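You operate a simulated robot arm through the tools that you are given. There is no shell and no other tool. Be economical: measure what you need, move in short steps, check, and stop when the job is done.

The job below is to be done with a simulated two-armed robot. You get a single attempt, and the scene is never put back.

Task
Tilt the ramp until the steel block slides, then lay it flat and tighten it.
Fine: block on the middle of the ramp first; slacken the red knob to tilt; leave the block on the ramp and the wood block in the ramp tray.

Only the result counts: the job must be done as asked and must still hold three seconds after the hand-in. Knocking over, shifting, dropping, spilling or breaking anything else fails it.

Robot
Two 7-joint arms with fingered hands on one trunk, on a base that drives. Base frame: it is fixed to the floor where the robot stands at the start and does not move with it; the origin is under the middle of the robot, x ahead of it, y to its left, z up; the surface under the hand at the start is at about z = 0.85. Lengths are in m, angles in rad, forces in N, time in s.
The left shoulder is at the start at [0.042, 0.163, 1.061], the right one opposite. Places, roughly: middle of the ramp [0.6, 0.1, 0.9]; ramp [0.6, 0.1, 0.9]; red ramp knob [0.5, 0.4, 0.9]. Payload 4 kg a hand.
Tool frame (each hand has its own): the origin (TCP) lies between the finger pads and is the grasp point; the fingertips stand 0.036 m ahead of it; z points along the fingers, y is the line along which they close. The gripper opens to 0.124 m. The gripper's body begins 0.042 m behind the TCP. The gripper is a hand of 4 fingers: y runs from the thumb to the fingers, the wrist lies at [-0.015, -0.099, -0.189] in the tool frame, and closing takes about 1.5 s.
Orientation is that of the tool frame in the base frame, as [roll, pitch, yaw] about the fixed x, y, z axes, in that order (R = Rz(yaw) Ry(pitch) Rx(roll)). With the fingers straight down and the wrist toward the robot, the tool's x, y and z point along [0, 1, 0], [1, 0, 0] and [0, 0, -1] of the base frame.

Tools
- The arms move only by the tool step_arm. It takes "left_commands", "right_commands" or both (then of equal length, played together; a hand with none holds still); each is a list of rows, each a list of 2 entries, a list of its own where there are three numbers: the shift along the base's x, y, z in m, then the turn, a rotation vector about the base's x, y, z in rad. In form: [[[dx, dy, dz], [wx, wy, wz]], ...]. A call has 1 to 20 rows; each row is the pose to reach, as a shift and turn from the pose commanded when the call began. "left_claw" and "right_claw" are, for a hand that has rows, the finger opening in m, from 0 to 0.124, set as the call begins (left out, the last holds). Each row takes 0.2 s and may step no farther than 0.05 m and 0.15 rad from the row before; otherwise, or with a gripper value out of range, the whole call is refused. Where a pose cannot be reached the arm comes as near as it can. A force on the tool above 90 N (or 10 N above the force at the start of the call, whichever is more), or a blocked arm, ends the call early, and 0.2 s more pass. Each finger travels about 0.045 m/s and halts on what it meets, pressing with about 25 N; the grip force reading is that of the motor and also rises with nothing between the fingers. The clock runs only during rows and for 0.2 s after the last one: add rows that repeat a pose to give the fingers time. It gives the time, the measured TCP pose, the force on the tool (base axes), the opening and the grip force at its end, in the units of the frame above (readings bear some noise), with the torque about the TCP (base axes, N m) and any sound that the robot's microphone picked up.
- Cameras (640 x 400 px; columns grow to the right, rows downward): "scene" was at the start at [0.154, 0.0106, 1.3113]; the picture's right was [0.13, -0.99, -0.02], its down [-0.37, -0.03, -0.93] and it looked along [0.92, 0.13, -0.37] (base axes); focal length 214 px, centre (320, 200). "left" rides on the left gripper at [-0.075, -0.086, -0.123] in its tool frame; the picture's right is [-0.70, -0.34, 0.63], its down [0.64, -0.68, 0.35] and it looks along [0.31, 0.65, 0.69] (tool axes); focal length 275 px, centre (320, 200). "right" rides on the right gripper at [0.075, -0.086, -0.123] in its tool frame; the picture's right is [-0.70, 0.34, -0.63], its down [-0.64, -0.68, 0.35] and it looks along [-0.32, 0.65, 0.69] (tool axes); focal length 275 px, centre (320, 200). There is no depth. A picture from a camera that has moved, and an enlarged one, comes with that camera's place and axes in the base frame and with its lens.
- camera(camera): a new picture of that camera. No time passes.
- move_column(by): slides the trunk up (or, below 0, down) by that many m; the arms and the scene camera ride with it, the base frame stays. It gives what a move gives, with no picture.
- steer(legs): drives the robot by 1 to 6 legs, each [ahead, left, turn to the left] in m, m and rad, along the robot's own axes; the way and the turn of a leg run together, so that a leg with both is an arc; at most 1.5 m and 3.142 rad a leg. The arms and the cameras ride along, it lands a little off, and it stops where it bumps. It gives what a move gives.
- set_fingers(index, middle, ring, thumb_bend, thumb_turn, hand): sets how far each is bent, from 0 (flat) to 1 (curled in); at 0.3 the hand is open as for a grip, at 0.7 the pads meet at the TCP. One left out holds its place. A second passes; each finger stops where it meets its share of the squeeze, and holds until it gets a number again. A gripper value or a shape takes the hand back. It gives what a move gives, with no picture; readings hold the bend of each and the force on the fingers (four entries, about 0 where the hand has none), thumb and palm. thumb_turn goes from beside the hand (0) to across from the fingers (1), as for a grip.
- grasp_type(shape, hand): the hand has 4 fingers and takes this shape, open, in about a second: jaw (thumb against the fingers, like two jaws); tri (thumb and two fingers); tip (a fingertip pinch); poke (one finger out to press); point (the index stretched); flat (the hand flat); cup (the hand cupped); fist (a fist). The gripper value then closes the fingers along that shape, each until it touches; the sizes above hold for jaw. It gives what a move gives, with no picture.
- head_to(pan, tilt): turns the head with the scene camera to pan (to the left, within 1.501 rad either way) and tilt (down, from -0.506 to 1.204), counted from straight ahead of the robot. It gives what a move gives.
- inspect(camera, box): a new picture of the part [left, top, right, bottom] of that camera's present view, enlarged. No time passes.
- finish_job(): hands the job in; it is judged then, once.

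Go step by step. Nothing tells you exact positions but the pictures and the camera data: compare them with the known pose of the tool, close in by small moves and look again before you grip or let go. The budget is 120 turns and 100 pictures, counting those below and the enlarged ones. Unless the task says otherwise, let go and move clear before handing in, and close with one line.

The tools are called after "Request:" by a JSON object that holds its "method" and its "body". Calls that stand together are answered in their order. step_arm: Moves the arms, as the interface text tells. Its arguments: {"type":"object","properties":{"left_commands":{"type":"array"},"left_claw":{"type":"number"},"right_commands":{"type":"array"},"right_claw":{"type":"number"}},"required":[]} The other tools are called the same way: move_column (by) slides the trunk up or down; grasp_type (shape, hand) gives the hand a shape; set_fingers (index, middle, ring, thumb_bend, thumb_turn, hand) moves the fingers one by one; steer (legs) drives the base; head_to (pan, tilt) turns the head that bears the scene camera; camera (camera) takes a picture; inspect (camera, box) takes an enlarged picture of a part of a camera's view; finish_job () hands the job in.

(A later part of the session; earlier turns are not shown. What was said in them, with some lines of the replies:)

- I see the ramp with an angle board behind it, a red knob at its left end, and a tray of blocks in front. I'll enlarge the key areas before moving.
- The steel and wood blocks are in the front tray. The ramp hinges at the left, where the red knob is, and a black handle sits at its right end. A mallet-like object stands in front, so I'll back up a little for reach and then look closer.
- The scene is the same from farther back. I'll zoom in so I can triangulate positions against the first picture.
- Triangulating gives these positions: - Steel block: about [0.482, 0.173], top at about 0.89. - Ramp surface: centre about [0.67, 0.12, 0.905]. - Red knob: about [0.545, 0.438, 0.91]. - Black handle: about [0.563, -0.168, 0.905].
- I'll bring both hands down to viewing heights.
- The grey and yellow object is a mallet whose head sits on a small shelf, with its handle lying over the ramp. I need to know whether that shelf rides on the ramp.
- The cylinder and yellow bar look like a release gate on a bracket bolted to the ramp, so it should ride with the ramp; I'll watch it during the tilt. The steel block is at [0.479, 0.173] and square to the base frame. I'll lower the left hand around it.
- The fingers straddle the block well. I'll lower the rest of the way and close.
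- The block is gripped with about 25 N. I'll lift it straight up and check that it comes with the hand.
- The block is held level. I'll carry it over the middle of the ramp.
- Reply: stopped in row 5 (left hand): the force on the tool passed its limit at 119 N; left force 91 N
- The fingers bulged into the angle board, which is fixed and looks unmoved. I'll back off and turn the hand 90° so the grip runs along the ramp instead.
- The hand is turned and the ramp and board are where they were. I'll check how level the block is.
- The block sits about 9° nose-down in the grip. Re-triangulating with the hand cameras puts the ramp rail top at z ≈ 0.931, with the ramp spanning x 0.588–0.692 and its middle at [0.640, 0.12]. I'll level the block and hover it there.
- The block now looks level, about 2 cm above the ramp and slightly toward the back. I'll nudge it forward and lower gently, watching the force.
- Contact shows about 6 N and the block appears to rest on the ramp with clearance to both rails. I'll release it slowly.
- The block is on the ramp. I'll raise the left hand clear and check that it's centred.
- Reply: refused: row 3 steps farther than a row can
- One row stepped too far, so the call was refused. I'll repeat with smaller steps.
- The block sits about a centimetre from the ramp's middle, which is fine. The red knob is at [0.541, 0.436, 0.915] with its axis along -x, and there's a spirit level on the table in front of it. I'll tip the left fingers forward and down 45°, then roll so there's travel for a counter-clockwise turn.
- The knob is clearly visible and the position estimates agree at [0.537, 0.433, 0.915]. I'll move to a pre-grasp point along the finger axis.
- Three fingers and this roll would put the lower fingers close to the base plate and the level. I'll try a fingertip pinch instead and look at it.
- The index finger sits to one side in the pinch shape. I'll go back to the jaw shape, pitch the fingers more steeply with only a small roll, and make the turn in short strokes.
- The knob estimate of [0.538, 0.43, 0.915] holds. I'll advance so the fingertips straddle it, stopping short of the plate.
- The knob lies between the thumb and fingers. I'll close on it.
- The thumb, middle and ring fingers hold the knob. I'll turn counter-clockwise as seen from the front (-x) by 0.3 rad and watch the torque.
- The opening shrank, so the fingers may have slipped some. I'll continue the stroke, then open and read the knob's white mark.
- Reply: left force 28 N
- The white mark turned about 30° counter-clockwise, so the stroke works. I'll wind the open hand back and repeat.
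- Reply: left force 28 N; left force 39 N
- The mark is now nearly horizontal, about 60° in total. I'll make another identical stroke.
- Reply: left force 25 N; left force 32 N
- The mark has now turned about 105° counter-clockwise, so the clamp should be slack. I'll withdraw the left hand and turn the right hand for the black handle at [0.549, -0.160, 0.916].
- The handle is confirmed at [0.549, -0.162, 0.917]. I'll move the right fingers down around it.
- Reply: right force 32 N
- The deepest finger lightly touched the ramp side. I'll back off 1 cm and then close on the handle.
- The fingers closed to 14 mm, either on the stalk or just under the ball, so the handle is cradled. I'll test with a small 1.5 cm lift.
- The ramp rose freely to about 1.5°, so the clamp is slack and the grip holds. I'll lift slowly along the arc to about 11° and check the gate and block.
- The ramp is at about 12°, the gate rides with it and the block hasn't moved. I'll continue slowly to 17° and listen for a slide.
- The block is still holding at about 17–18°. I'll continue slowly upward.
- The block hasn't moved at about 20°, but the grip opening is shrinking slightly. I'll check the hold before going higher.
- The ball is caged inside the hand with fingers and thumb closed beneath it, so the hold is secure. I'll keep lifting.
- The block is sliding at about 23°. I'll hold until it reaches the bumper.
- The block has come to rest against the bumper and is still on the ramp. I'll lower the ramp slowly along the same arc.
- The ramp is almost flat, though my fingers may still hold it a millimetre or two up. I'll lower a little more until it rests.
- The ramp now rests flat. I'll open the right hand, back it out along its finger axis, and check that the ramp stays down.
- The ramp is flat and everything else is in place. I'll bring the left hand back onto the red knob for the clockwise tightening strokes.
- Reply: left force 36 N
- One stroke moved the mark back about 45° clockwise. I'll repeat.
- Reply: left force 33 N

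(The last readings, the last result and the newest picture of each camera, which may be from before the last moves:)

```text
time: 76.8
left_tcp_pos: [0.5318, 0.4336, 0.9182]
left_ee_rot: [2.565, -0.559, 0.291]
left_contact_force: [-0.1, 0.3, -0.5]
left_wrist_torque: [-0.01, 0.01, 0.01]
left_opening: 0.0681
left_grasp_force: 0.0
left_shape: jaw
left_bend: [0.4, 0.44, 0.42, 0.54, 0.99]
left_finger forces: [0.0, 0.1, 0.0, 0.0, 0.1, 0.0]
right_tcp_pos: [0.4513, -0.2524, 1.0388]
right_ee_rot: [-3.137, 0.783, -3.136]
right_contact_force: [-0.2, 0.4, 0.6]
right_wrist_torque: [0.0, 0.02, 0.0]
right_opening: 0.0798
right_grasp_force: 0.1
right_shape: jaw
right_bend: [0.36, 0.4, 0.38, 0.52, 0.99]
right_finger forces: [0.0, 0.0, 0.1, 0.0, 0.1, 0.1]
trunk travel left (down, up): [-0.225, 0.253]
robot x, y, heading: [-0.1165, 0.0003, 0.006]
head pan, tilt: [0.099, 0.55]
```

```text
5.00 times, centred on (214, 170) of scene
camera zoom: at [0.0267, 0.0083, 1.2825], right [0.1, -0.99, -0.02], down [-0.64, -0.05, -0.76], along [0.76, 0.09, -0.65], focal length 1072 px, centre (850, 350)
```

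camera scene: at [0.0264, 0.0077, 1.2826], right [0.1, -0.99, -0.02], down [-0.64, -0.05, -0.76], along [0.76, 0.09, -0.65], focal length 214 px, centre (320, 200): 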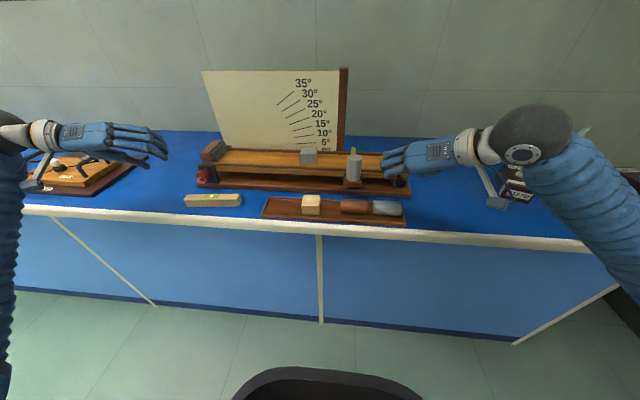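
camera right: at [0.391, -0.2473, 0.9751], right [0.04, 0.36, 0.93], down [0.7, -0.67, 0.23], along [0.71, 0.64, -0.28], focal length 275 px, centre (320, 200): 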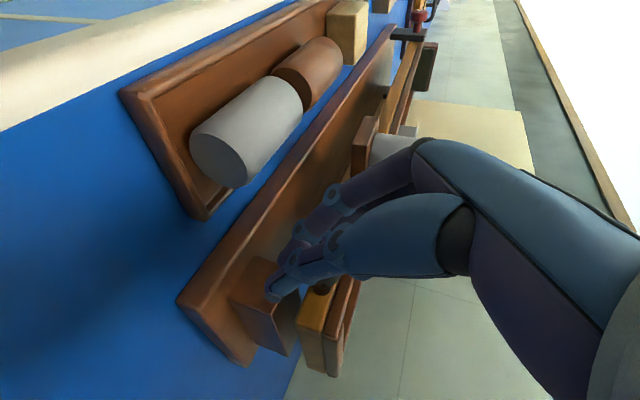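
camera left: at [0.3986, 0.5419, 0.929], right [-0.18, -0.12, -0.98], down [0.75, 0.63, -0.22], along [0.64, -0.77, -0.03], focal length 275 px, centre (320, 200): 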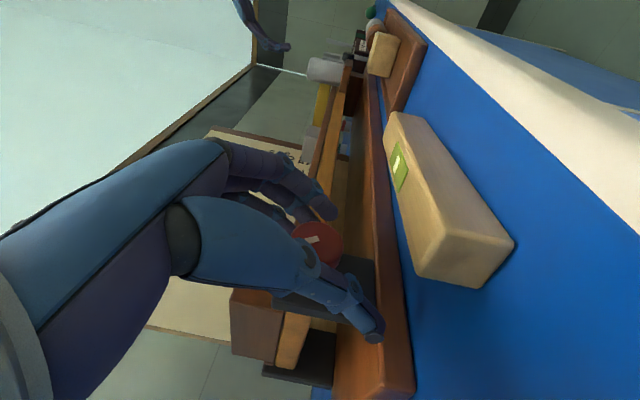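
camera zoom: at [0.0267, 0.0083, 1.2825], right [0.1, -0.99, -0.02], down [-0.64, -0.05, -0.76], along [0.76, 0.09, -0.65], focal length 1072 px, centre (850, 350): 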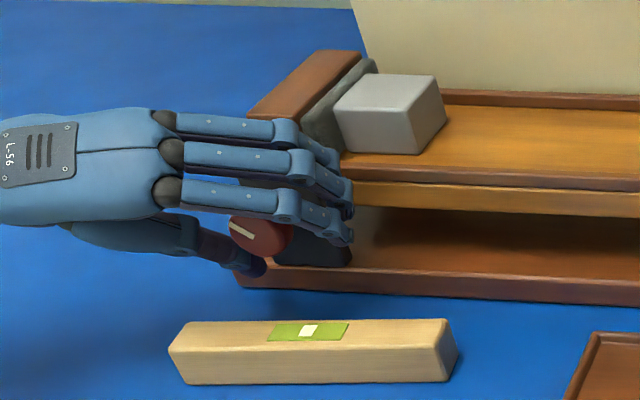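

It's progressing, though about 60° still remains to the original mark. I'll do another stroke and re-grip for the next one.

Request:
{"method": "step_arm", "body": {"left_commands": [[[0, 0, -0.001], [0, 0, 0]], [[0, 0, -0.001], [0, 0, 0]], [[0, 0, -0.001], [0, 0, 0]], [[0, 0, -0.001], [0, 0, 0]], [[0, 0, -0.001], [0, 0, 0]], [[0, 0, -0.001], [0, 0, 0]]], "left_claw": 0.01}}

Request:
{"method": "step_arm", "body": {"left_commands": [[[0, -0.001, 0], [0.12, 0, 0]], [[0, -0.002, 0], [0.24, 0, 0]], [[0, -0.003, 0.001], [0.36, 0, 0]], [[0, -0.005, 0.002], [0.48, 0, 0]], [[0, -0.006, 0.002], [0.6, 0, 0]], [[0, -0.007, 0.002], [0.72, 0, 0]], [[0, -0.008, 0.001], [0.84, 0, 0]]]}}

Request:
{"method": "step_arm", "body": {"left_commands": [[[0, 0, 0], [0, 0, 0]], [[0, 0, 0], [0, 0, 0]], [[0, 0, 0], [0, 0, 0]], [[0, 0, 0], [0, 0, 0]]], "left_claw": 0.068}}

Request:
{"method": "step_arm", "body": {"left_commands": [[[0, 0.001, 0], [-0.14, 0, 0]], [[0, 0.003, 0], [-0.28, 0, 0]], [[0, 0.004, -0.001], [-0.42, 0, 0]], [[0, 0.006, -0.002], [-0.56, 0, 0]], [[0, 0.007, -0.002], [-0.7, 0, 0]], [[0, 0.008, -0.001], [-0.84, 0, 0]]]}}

Request:
{"method": "inspect", "body": {"camera": "scene", "box": [150, 130, 278, 210]}}

Request:
{"method": "step_arm", "body": {"left_commands": [[[0, 0, 0], [0, 0, 0]], [[0, 0, 0], [0, 0, 0]], [[0, 0, 0], [0, 0, 0]], [[0, 0, 0], [0, 0, 0]], [[0, 0, 0], [0, 0, 0]], [[0, 0, 0], [0, 0, 0]]], "left_claw": 0.01}}

Request:
{"method": "step_arm", "body": {"left_commands": [[[0, -0.001, 0], [0.12, 0, 0]], [[0, -0.002, 0], [0.24, 0, 0]], [[0, -0.003, 0.001], [0.36, 0, 0]], [[0, -0.005, 0.002], [0.48, 0, 0]], [[0, -0.006, 0.002], [0.6, 0, 0]], [[0, -0.007, 0.002], [0.72, 0, 0]], [[0, -0.008, 0.001], [0.84, 0, 0]]]}}

Request:
{"method": "step_arm", "body": {"left_commands": [[[0, 0, 0], [0, 0, 0]], [[0, 0, 0], [0, 0, 0]], [[0, 0, 0], [0, 0, 0]], [[0, 0, 0], [0, 0, 0]]], "left_claw": 0.068}}

Request:
{"method": "step_arm", "body": {"left_commands": [[[0, 0.001, 0], [-0.14, 0, 0]], [[0, 0.003, 0], [-0.28, 0, 0]], [[0, 0.004, -0.001], [-0.42, 0, 0]], [[0, 0.006, -0.002], [-0.56, 0, 0]], [[0, 0.007, -0.002], [-0.7, 0, 0]], [[0, 0.008, -0.001], [-0.84, 0, 0]]]}}

Request:
{"method": "inspect", "body": {"camera": "scene", "box": [150, 130, 278, 210]}}

```text
time: 78.2
left_tcp_pos: [0.5296, 0.4316, 0.9165]
left_ee_rot: [2.568, -0.56, 0.291]
left_contact_force: [-12.1, -0.3, -2.2]
left_wrist_torque: [-0.25, -0.2, -0.96]
left_opening: 0.0263
left_grasp_force: 0.1
left_shape: jaw
left_bend: [0.64, 0.59, 0.54, 0.62, 1.0]
left_finger forces: [0.0, 16.7, 10.1, 0.1, 18.4, 0.0]
right_tcp_pos: [0.4506, -0.2527, 1.0389]
right_ee_rot: [-3.139, 0.786, -3.138]
right_contact_force: [-0.1, 0.3, 0.7]
right_wrist_torque: [0.03, 0.01, -0.03]
right_opening: 0.0798
right_grasp_force: 0.0
right_shape: jaw
right_bend: [0.36, 0.4, 0.38, 0.52, 0.99]
right_finger forces: [0.0, 0.0, 0.0, 0.0, 0.0, 0.1]
trunk travel left (down, up): [-0.225, 0.253]
robot x, y, heading: [-0.1197, 0.0025, 0.005]
head pan, tilt: [0.099, 0.55]
```

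```text
time: 79.8
left_tcp_pos: [0.529, 0.4233, 0.9217]
left_ee_rot: [-2.709, -0.57, -0.282]
left_contact_force: [-4.5, 3.1, 29.3]
left_wrist_torque: [-1.42, -0.37, -1.43]
left_opening: 0.0406
left_grasp_force: 0.1
left_shape: jaw
left_bend: [0.64, 0.53, 0.55, 0.57, 0.99]
left_finger forces: [0.0, 23.1, 14.6, 0.0, 37.6, 0.1]
right_tcp_pos: [0.4491, -0.2521, 1.0413]
right_ee_rot: [-3.14, 0.786, -3.138]
right_contact_force: [-0.2, -0.4, 0.9]
right_wrist_torque: [-0.02, 0.01, 0.0]
right_opening: 0.0801
right_grasp_force: 0.1
right_shape: jaw
right_bend: [0.36, 0.4, 0.38, 0.52, 0.99]
right_finger forces: [0.0, 0.1, 0.1, 0.1, 0.0, 0.0]
trunk travel left (down, up): [-0.225, 0.253]
robot x, y, heading: [-0.1218, 0.0012, 0.004]
head pan, tilt: [0.099, 0.55]
```

```text
time: 80.8
left_tcp_pos: [0.5298, 0.4238, 0.9184]
left_ee_rot: [-2.71, -0.563, -0.279]
left_contact_force: [-0.5, 1.4, -0.4]
left_wrist_torque: [0.0, 0.0, -0.02]
left_opening: 0.0684
left_grasp_force: 0.0
left_shape: jaw
left_bend: [0.4, 0.44, 0.42, 0.54, 0.99]
left_finger forces: [0.1, 0.1, 0.1, 0.1, 1.0, 0.1]
right_tcp_pos: [0.4501, -0.2527, 1.0386]
right_ee_rot: [-3.139, 0.785, -3.14]
right_contact_force: [0.5, -0.3, 0.6]
right_wrist_torque: [0.01, -0.03, -0.02]
right_opening: 0.0798
right_grasp_force: 0.0
right_shape: jaw
right_bend: [0.36, 0.4, 0.38, 0.52, 0.99]
right_finger forces: [0.1, 0.0, 0.1, 0.1, 0.0, 0.0]
trunk travel left (down, up): [-0.225, 0.253]
robot x, y, heading: [-0.122, 0.0019, 0.005]
head pan, tilt: [0.099, 0.55]
```

```text
time: 82.2
left_tcp_pos: [0.5297, 0.4332, 0.9181]
left_ee_rot: [2.563, -0.557, 0.292]
left_contact_force: [0.3, -0.9, -0.4]
left_wrist_torque: [0.01, -0.02, -0.01]
left_opening: 0.068
left_grasp_force: 0.0
left_shape: jaw
left_bend: [0.4, 0.44, 0.42, 0.54, 0.99]
left_finger forces: [0.1, 0.0, 0.0, 0.1, 0.1, 0.1]
right_tcp_pos: [0.4505, -0.2511, 1.039]
right_ee_rot: [-3.141, 0.783, -3.14]
right_contact_force: [0.3, 1.0, 0.2]
right_wrist_torque: [0.0, 0.0, 0.0]
right_opening: 0.0801
right_grasp_force: 0.0
right_shape: jaw
right_bend: [0.36, 0.4, 0.38, 0.52, 0.99]
right_finger forces: [0.1, 0.0, 0.1, 0.1, 0.0, 0.1]
trunk travel left (down, up): [-0.225, 0.253]
robot x, y, heading: [-0.1192, -0.0004, 0.004]
head pan, tilt: [0.099, 0.55]
```

```text
5.00 times, centred on (214, 170) of scene
camera zoom: at [0.0267, 0.0083, 1.2825], right [0.1, -0.99, -0.02], down [-0.64, -0.05, -0.76], along [0.76, 0.09, -0.65], focal length 1072 px, centre (850, 350)
```

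zoom: 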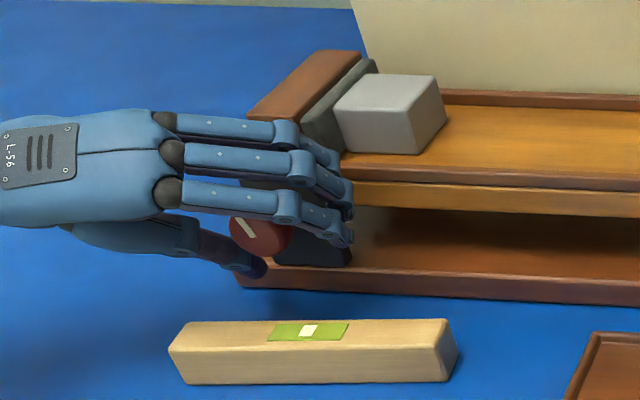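

```text
time: 83.6
left_tcp_pos: [0.5284, 0.4326, 0.9173]
left_ee_rot: [2.568, -0.56, 0.291]
left_contact_force: [-11.6, 1.0, -1.7]
left_wrist_torque: [-0.25, -0.23, -0.96]
left_opening: 0.0266
left_grasp_force: 0.1
left_shape: jaw
left_bend: [0.64, 0.6, 0.54, 0.61, 1.0]
left_finger forces: [0.0, 15.7, 9.9, 0.0, 18.8, 0.1]
right_tcp_pos: [0.4497, -0.252, 1.0396]
right_ee_rot: [-3.138, 0.785, -3.139]
right_contact_force: [0.5, 0.7, 0.0]
right_wrist_torque: [0.0, 0.01, -0.01]
right_opening: 0.0799
right_grasp_force: 0.1
right_shape: jaw
right_bend: [0.36, 0.4, 0.38, 0.52, 0.99]
right_finger forces: [0.0, 0.0, 0.0, 0.0, 0.1, 0.0]
trunk travel left (down, up): [-0.225, 0.253]
robot x, y, heading: [-0.1203, 0.0018, 0.009]
head pan, tilt: [0.099, 0.55]
```

```text
time: 85.2
left_tcp_pos: [0.5296, 0.4257, 0.9205]
left_ee_rot: [-2.707, -0.566, -0.281]
left_contact_force: [-9.3, 5.9, 10.6]
left_wrist_torque: [-1.83, -0.34, -1.55]
left_opening: 0.0399
left_grasp_force: 0.1
left_shape: jaw
left_bend: [0.64, 0.52, 0.55, 0.58, 0.95]
left_finger forces: [0.1, 25.2, 13.9, 0.0, 37.5, 0.0]
right_tcp_pos: [0.4508, -0.2534, 1.039]
right_ee_rot: [-3.141, 0.785, -3.138]
right_contact_force: [-0.1, 0.1, 0.0]
right_wrist_torque: [-0.01, 0.0, 0.04]
right_opening: 0.08
right_grasp_force: 0.2
right_shape: jaw
right_bend: [0.36, 0.4, 0.38, 0.52, 0.99]
right_finger forces: [0.0, 0.1, 0.0, 0.0, 0.0, 0.0]
trunk travel left (down, up): [-0.225, 0.253]
robot x, y, heading: [-0.1208, -0.0002, 0.005]
head pan, tilt: [0.099, 0.55]
```

```text
time: 86.2
left_tcp_pos: [0.5319, 0.4241, 0.9187]
left_ee_rot: [-2.709, -0.565, -0.281]
left_contact_force: [-0.9, 2.3, -0.4]
left_wrist_torque: [0.0, 0.0, 0.02]
left_opening: 0.0691
left_grasp_force: 0.1
left_shape: jaw
left_bend: [0.4, 0.44, 0.42, 0.54, 0.99]
left_finger forces: [0.1, 0.0, 0.0, 0.0, 1.8, 0.0]
right_tcp_pos: [0.451, -0.2506, 1.0389]
right_ee_rot: [-3.137, 0.784, -3.136]
right_contact_force: [-0.6, -0.7, -0.3]
right_wrist_torque: [0.0, 0.0, -0.03]
right_opening: 0.0798
right_grasp_force: 0.1
right_shape: jaw
right_bend: [0.36, 0.4, 0.38, 0.52, 0.99]
right_finger forces: [0.0, 0.0, 0.0, 0.1, 0.1, 0.0]
trunk travel left (down, up): [-0.225, 0.253]
robot x, y, heading: [-0.1173, -0.002, 0.006]
head pan, tilt: [0.099, 0.55]
```

```text
time: 87.6
left_tcp_pos: [0.5316, 0.4341, 0.9186]
left_ee_rot: [2.564, -0.559, 0.293]
left_contact_force: [0.0, 0.7, -0.8]
left_wrist_torque: [-0.04, 0.0, 0.01]
left_opening: 0.0681
left_grasp_force: 0.0
left_shape: jaw
left_bend: [0.4, 0.44, 0.42, 0.54, 0.99]
left_finger forces: [0.0, 0.0, 0.0, 0.1, 0.0, 0.0]
right_tcp_pos: [0.4514, -0.2522, 1.04]
right_ee_rot: [-3.141, 0.783, -3.139]
right_contact_force: [0.8, -0.7, 0.3]
right_wrist_torque: [0.0, -0.01, 0.01]
right_opening: 0.0799
right_grasp_force: 0.0
right_shape: jaw
right_bend: [0.36, 0.4, 0.38, 0.52, 0.99]
right_finger forces: [0.1, 0.1, 0.1, 0.0, 0.0, 0.0]
trunk travel left (down, up): [-0.225, 0.253]
robot x, y, heading: [-0.1155, -0.0007, 0.005]
head pan, tilt: [0.099, 0.55]
```

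```text
5.00 times, centred on (214, 170) of scene
camera zoom: at [0.0267, 0.0083, 1.2825], right [0.1, -0.99, -0.02], down [-0.64, -0.05, -0.76], along [0.76, 0.09, -0.65], focal length 1072 px, centre (850, 350)
```

zoom: 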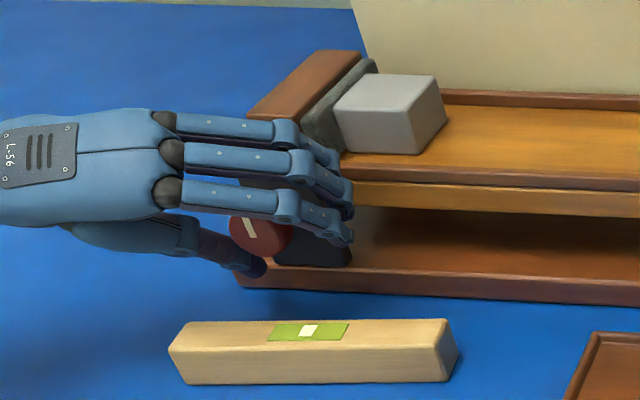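

The mark is almost back at its original angle and the resisting torque is rising. I'll make one more stroke to make sure it's fully tight.

Request:
{"method": "step_arm", "body": {"left_commands": [[[0, 0, 0], [0, 0, 0]], [[0, 0, 0], [0, 0, 0]], [[0, 0, 0], [0, 0, 0]], [[0, 0, 0], [0, 0, 0]], [[0, 0, 0], [0, 0, 0]], [[0, 0, 0], [0, 0, 0]]], "left_claw": 0.01}}

Request:
{"method": "step_arm", "body": {"left_commands": [[[0, -0.001, 0], [0.12, 0, 0]], [[0, -0.002, 0], [0.24, 0, 0]], [[0, -0.003, 0.001], [0.36, 0, 0]], [[0, -0.005, 0.002], [0.48, 0, 0]], [[0, -0.006, 0.002], [0.6, 0, 0]], [[0, -0.007, 0.002], [0.72, 0, 0]], [[0, -0.008, 0.001], [0.84, 0, 0]]]}}

Request:
{"method": "step_arm", "body": {"left_commands": [[[0, 0, 0], [0, 0, 0]], [[0, 0, 0], [0, 0, 0]], [[0, 0, 0], [0, 0, 0]], [[0, 0, 0], [0, 0, 0]]], "left_claw": 0.068}}

Request:
{"method": "step_arm", "body": {"left_commands": [[[0, 0.001, 0], [-0.14, 0, 0]], [[0, 0.003, 0], [-0.28, 0, 0]], [[0, 0.004, -0.001], [-0.42, 0, 0]], [[0, 0.006, -0.002], [-0.56, 0, 0]], [[0, 0.007, -0.002], [-0.7, 0, 0]], [[0, 0.008, -0.001], [-0.84, 0, 0]]]}}

Request:
{"method": "inspect", "body": {"camera": "scene", "box": [180, 160, 228, 190]}}

```text
time: 89.0
left_tcp_pos: [0.5298, 0.4326, 0.9187]
left_ee_rot: [2.567, -0.559, 0.291]
left_contact_force: [-12.4, -0.4, -2.3]
left_wrist_torque: [-0.24, -0.24, -1.05]
left_opening: 0.027
left_grasp_force: 0.0
left_shape: jaw
left_bend: [0.64, 0.59, 0.54, 0.61, 1.0]
left_finger forces: [0.0, 16.6, 11.7, 0.1, 19.4, 0.0]
right_tcp_pos: [0.4502, -0.2514, 1.039]
right_ee_rot: [-3.139, 0.786, -3.138]
right_contact_force: [0.1, 0.4, -0.3]
right_wrist_torque: [0.0, 0.0, 0.02]
right_opening: 0.0799
right_grasp_force: 0.0
right_shape: jaw
right_bend: [0.36, 0.4, 0.38, 0.52, 0.99]
right_finger forces: [0.0, 0.0, 0.0, 0.1, 0.0, 0.0]
trunk travel left (down, up): [-0.225, 0.253]
robot x, y, heading: [-0.124, -0.0001, 0.001]
head pan, tilt: [0.099, 0.55]
```

```text
time: 90.6
left_tcp_pos: [0.5296, 0.4246, 0.9219]
left_ee_rot: [-2.708, -0.569, -0.281]
left_contact_force: [-10.4, 2.6, 12.0]
left_wrist_torque: [-1.77, -0.46, -1.55]
left_opening: 0.0398
left_grasp_force: 0.0
left_shape: jaw
left_bend: [0.64, 0.52, 0.55, 0.58, 0.94]
left_finger forces: [0.0, 23.4, 17.3, 0.0, 38.1, 0.1]
right_tcp_pos: [0.4491, -0.2522, 1.0391]
right_ee_rot: [-3.14, 0.786, -3.139]
right_contact_force: [0.9, 0.3, 0.0]
right_wrist_torque: [-0.04, 0.02, 0.0]
right_opening: 0.0798
right_grasp_force: 0.0
right_shape: jaw
right_bend: [0.36, 0.4, 0.38, 0.52, 0.99]
right_finger forces: [0.0, 0.1, 0.0, 0.0, 0.1, 0.1]
trunk travel left (down, up): [-0.225, 0.253]
robot x, y, heading: [-0.1178, 0.0049, 0.003]
head pan, tilt: [0.099, 0.55]
```

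```text
time: 91.6
left_tcp_pos: [0.5304, 0.4253, 0.919]
left_ee_rot: [-2.709, -0.566, -0.28]
left_contact_force: [-1.6, 1.9, 0.2]
left_wrist_torque: [0.0, 0.0, 0.06]
left_opening: 0.0696
left_grasp_force: 0.0
left_shape: jaw
left_bend: [0.4, 0.44, 0.42, 0.54, 0.99]
left_finger forces: [0.0, 0.1, 0.0, 0.1, 1.9, 0.1]
right_tcp_pos: [0.4509, -0.2529, 1.0383]
right_ee_rot: [-3.139, 0.784, -3.139]
right_contact_force: [0.4, 0.6, 0.1]
right_wrist_torque: [0.0, -0.01, 0.02]
right_opening: 0.08
right_grasp_force: 0.0
right_shape: jaw
right_bend: [0.36, 0.4, 0.38, 0.52, 0.99]
right_finger forces: [0.1, 0.0, 0.0, 0.0, 0.1, 0.0]
trunk travel left (down, up): [-0.225, 0.253]
robot x, y, heading: [-0.119, 0.0002, 0.004]
head pan, tilt: [0.099, 0.55]
```

```text
time: 93.0
left_tcp_pos: [0.5316, 0.4315, 0.9186]
left_ee_rot: [2.562, -0.559, 0.296]
left_contact_force: [-0.2, -0.6, -0.4]
left_wrist_torque: [0.0, -0.01, 0.02]
left_opening: 0.0682
left_grasp_force: 0.0
left_shape: jaw
left_bend: [0.4, 0.44, 0.42, 0.54, 0.99]
left_finger forces: [0.0, 0.0, 0.0, 0.1, 0.0, 0.1]
right_tcp_pos: [0.4505, -0.2522, 1.0376]
right_ee_rot: [-3.138, 0.784, -3.138]
right_contact_force: [0.6, 0.5, -0.2]
right_wrist_torque: [0.0, 0.01, -0.01]
right_opening: 0.0799
right_grasp_force: 0.1
right_shape: jaw
right_bend: [0.36, 0.4, 0.38, 0.52, 0.99]
right_finger forces: [0.0, 0.1, 0.1, 0.0, 0.1, 0.1]
trunk travel left (down, up): [-0.225, 0.253]
robot x, y, heading: [-0.1196, -0.0009, 0.0]
head pan, tilt: [0.099, 0.55]
```

```text
13.33 times, centred on (204, 175) of scene
camera zoom: at [0.0267, 0.0083, 1.2825], right [0.1, -0.99, -0.02], down [-0.64, -0.05, -0.76], along [0.76, 0.09, -0.65], focal length 2860 px, centre (1867, 533)
```

zoom: 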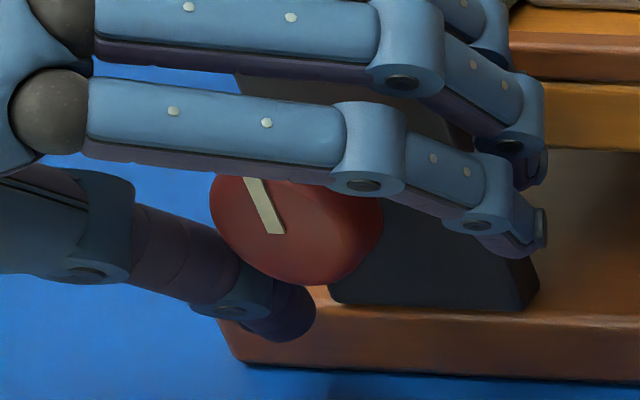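

The mark didn't advance and the torque reached its maximum, so the knob is back at its tight stop. I'll withdraw the left hand and verify the whole scene.

Request:
{"method": "step_arm", "body": {"left_commands": [[[-0.014, 0.01, 0.018], [0, 0, 0]], [[-0.028, 0.02, 0.036], [0, 0, 0]], [[-0.042, 0.03, 0.054], [0, 0, 0]], [[-0.056, 0.04, 0.072], [0, 0, 0]], [[-0.07, 0.05, 0.09], [0, 0, 0]], [[-0.085, 0.06, 0.11], [0, 0, 0]], [[-0.1, 0.07, 0.14], [0, 0, 0]]]}}

Request:
{"method": "inspect", "body": {"camera": "scene", "box": [180, 130, 308, 210]}}

Request:
{"method": "camera", "body": {"camera": "scene"}}

```text
time: 94.6
left_tcp_pos: [0.4309, 0.5023, 1.0567]
left_ee_rot: [2.569, -0.56, 0.29]
left_contact_force: [0.1, 0.4, -0.4]
left_wrist_torque: [-0.01, 0.0, -0.02]
left_opening: 0.0681
left_grasp_force: 0.1
left_shape: jaw
left_bend: [0.4, 0.44, 0.42, 0.54, 0.99]
left_finger forces: [0.1, 0.0, 0.0, 0.0, 0.0, 0.1]
right_tcp_pos: [0.4512, -0.252, 1.0392]
right_ee_rot: [-3.139, 0.785, -3.138]
right_contact_force: [0.1, -0.5, -0.2]
right_wrist_torque: [0.01, 0.01, -0.02]
right_opening: 0.0798
right_grasp_force: 0.0
right_shape: jaw
right_bend: [0.36, 0.4, 0.38, 0.52, 0.99]
right_finger forces: [0.0, 0.1, 0.1, 0.0, 0.0, 0.0]
trunk travel left (down, up): [-0.225, 0.253]
robot x, y, heading: [-0.1176, 0.0024, -0.001]
head pan, tilt: [0.099, 0.55]
```

```text
5.00 times, centred on (244, 170) of scene
camera zoom: at [0.0261, 0.0078, 1.2827], right [0.1, -0.99, -0.02], down [-0.64, -0.05, -0.76], along [0.76, 0.09, -0.65], focal length 1072 px, centre (700, 350)
```

zoom: 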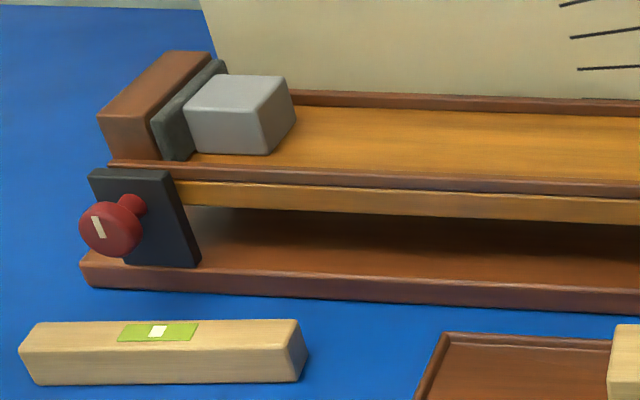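

```text
22 pictures are left
camera scene: at [0.0261, 0.0078, 1.2827], right [0.1, -0.99, -0.02], down [-0.64, -0.05, -0.76], along [0.76, 0.09, -0.65], focal length 214 px, centre (320, 200)
```

scene: 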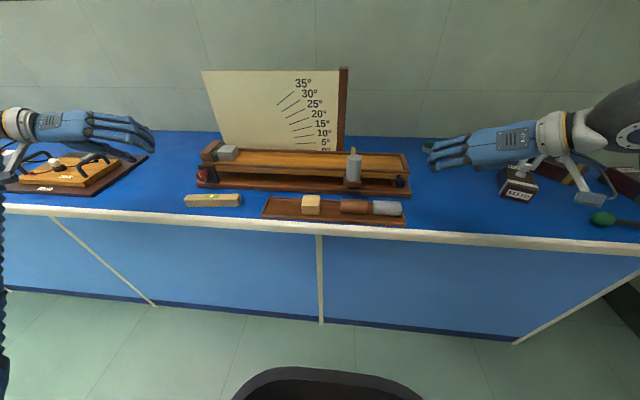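

The knob mark is back exactly at its starting angle. The ramp is flat, the steel block rests on it at the bumper, the wood block is in its tray, and both hands are clear.

Request:
{"method": "finish_job", "body": {}}

```text
The job is handed in.
```

The steel block went on the middle of the ramp (about 1 cm off centre) and slid at about 23°; the ramp is now flat, the red knob is tight, the steel block is still on the ramp, and the wood block is in its tray.
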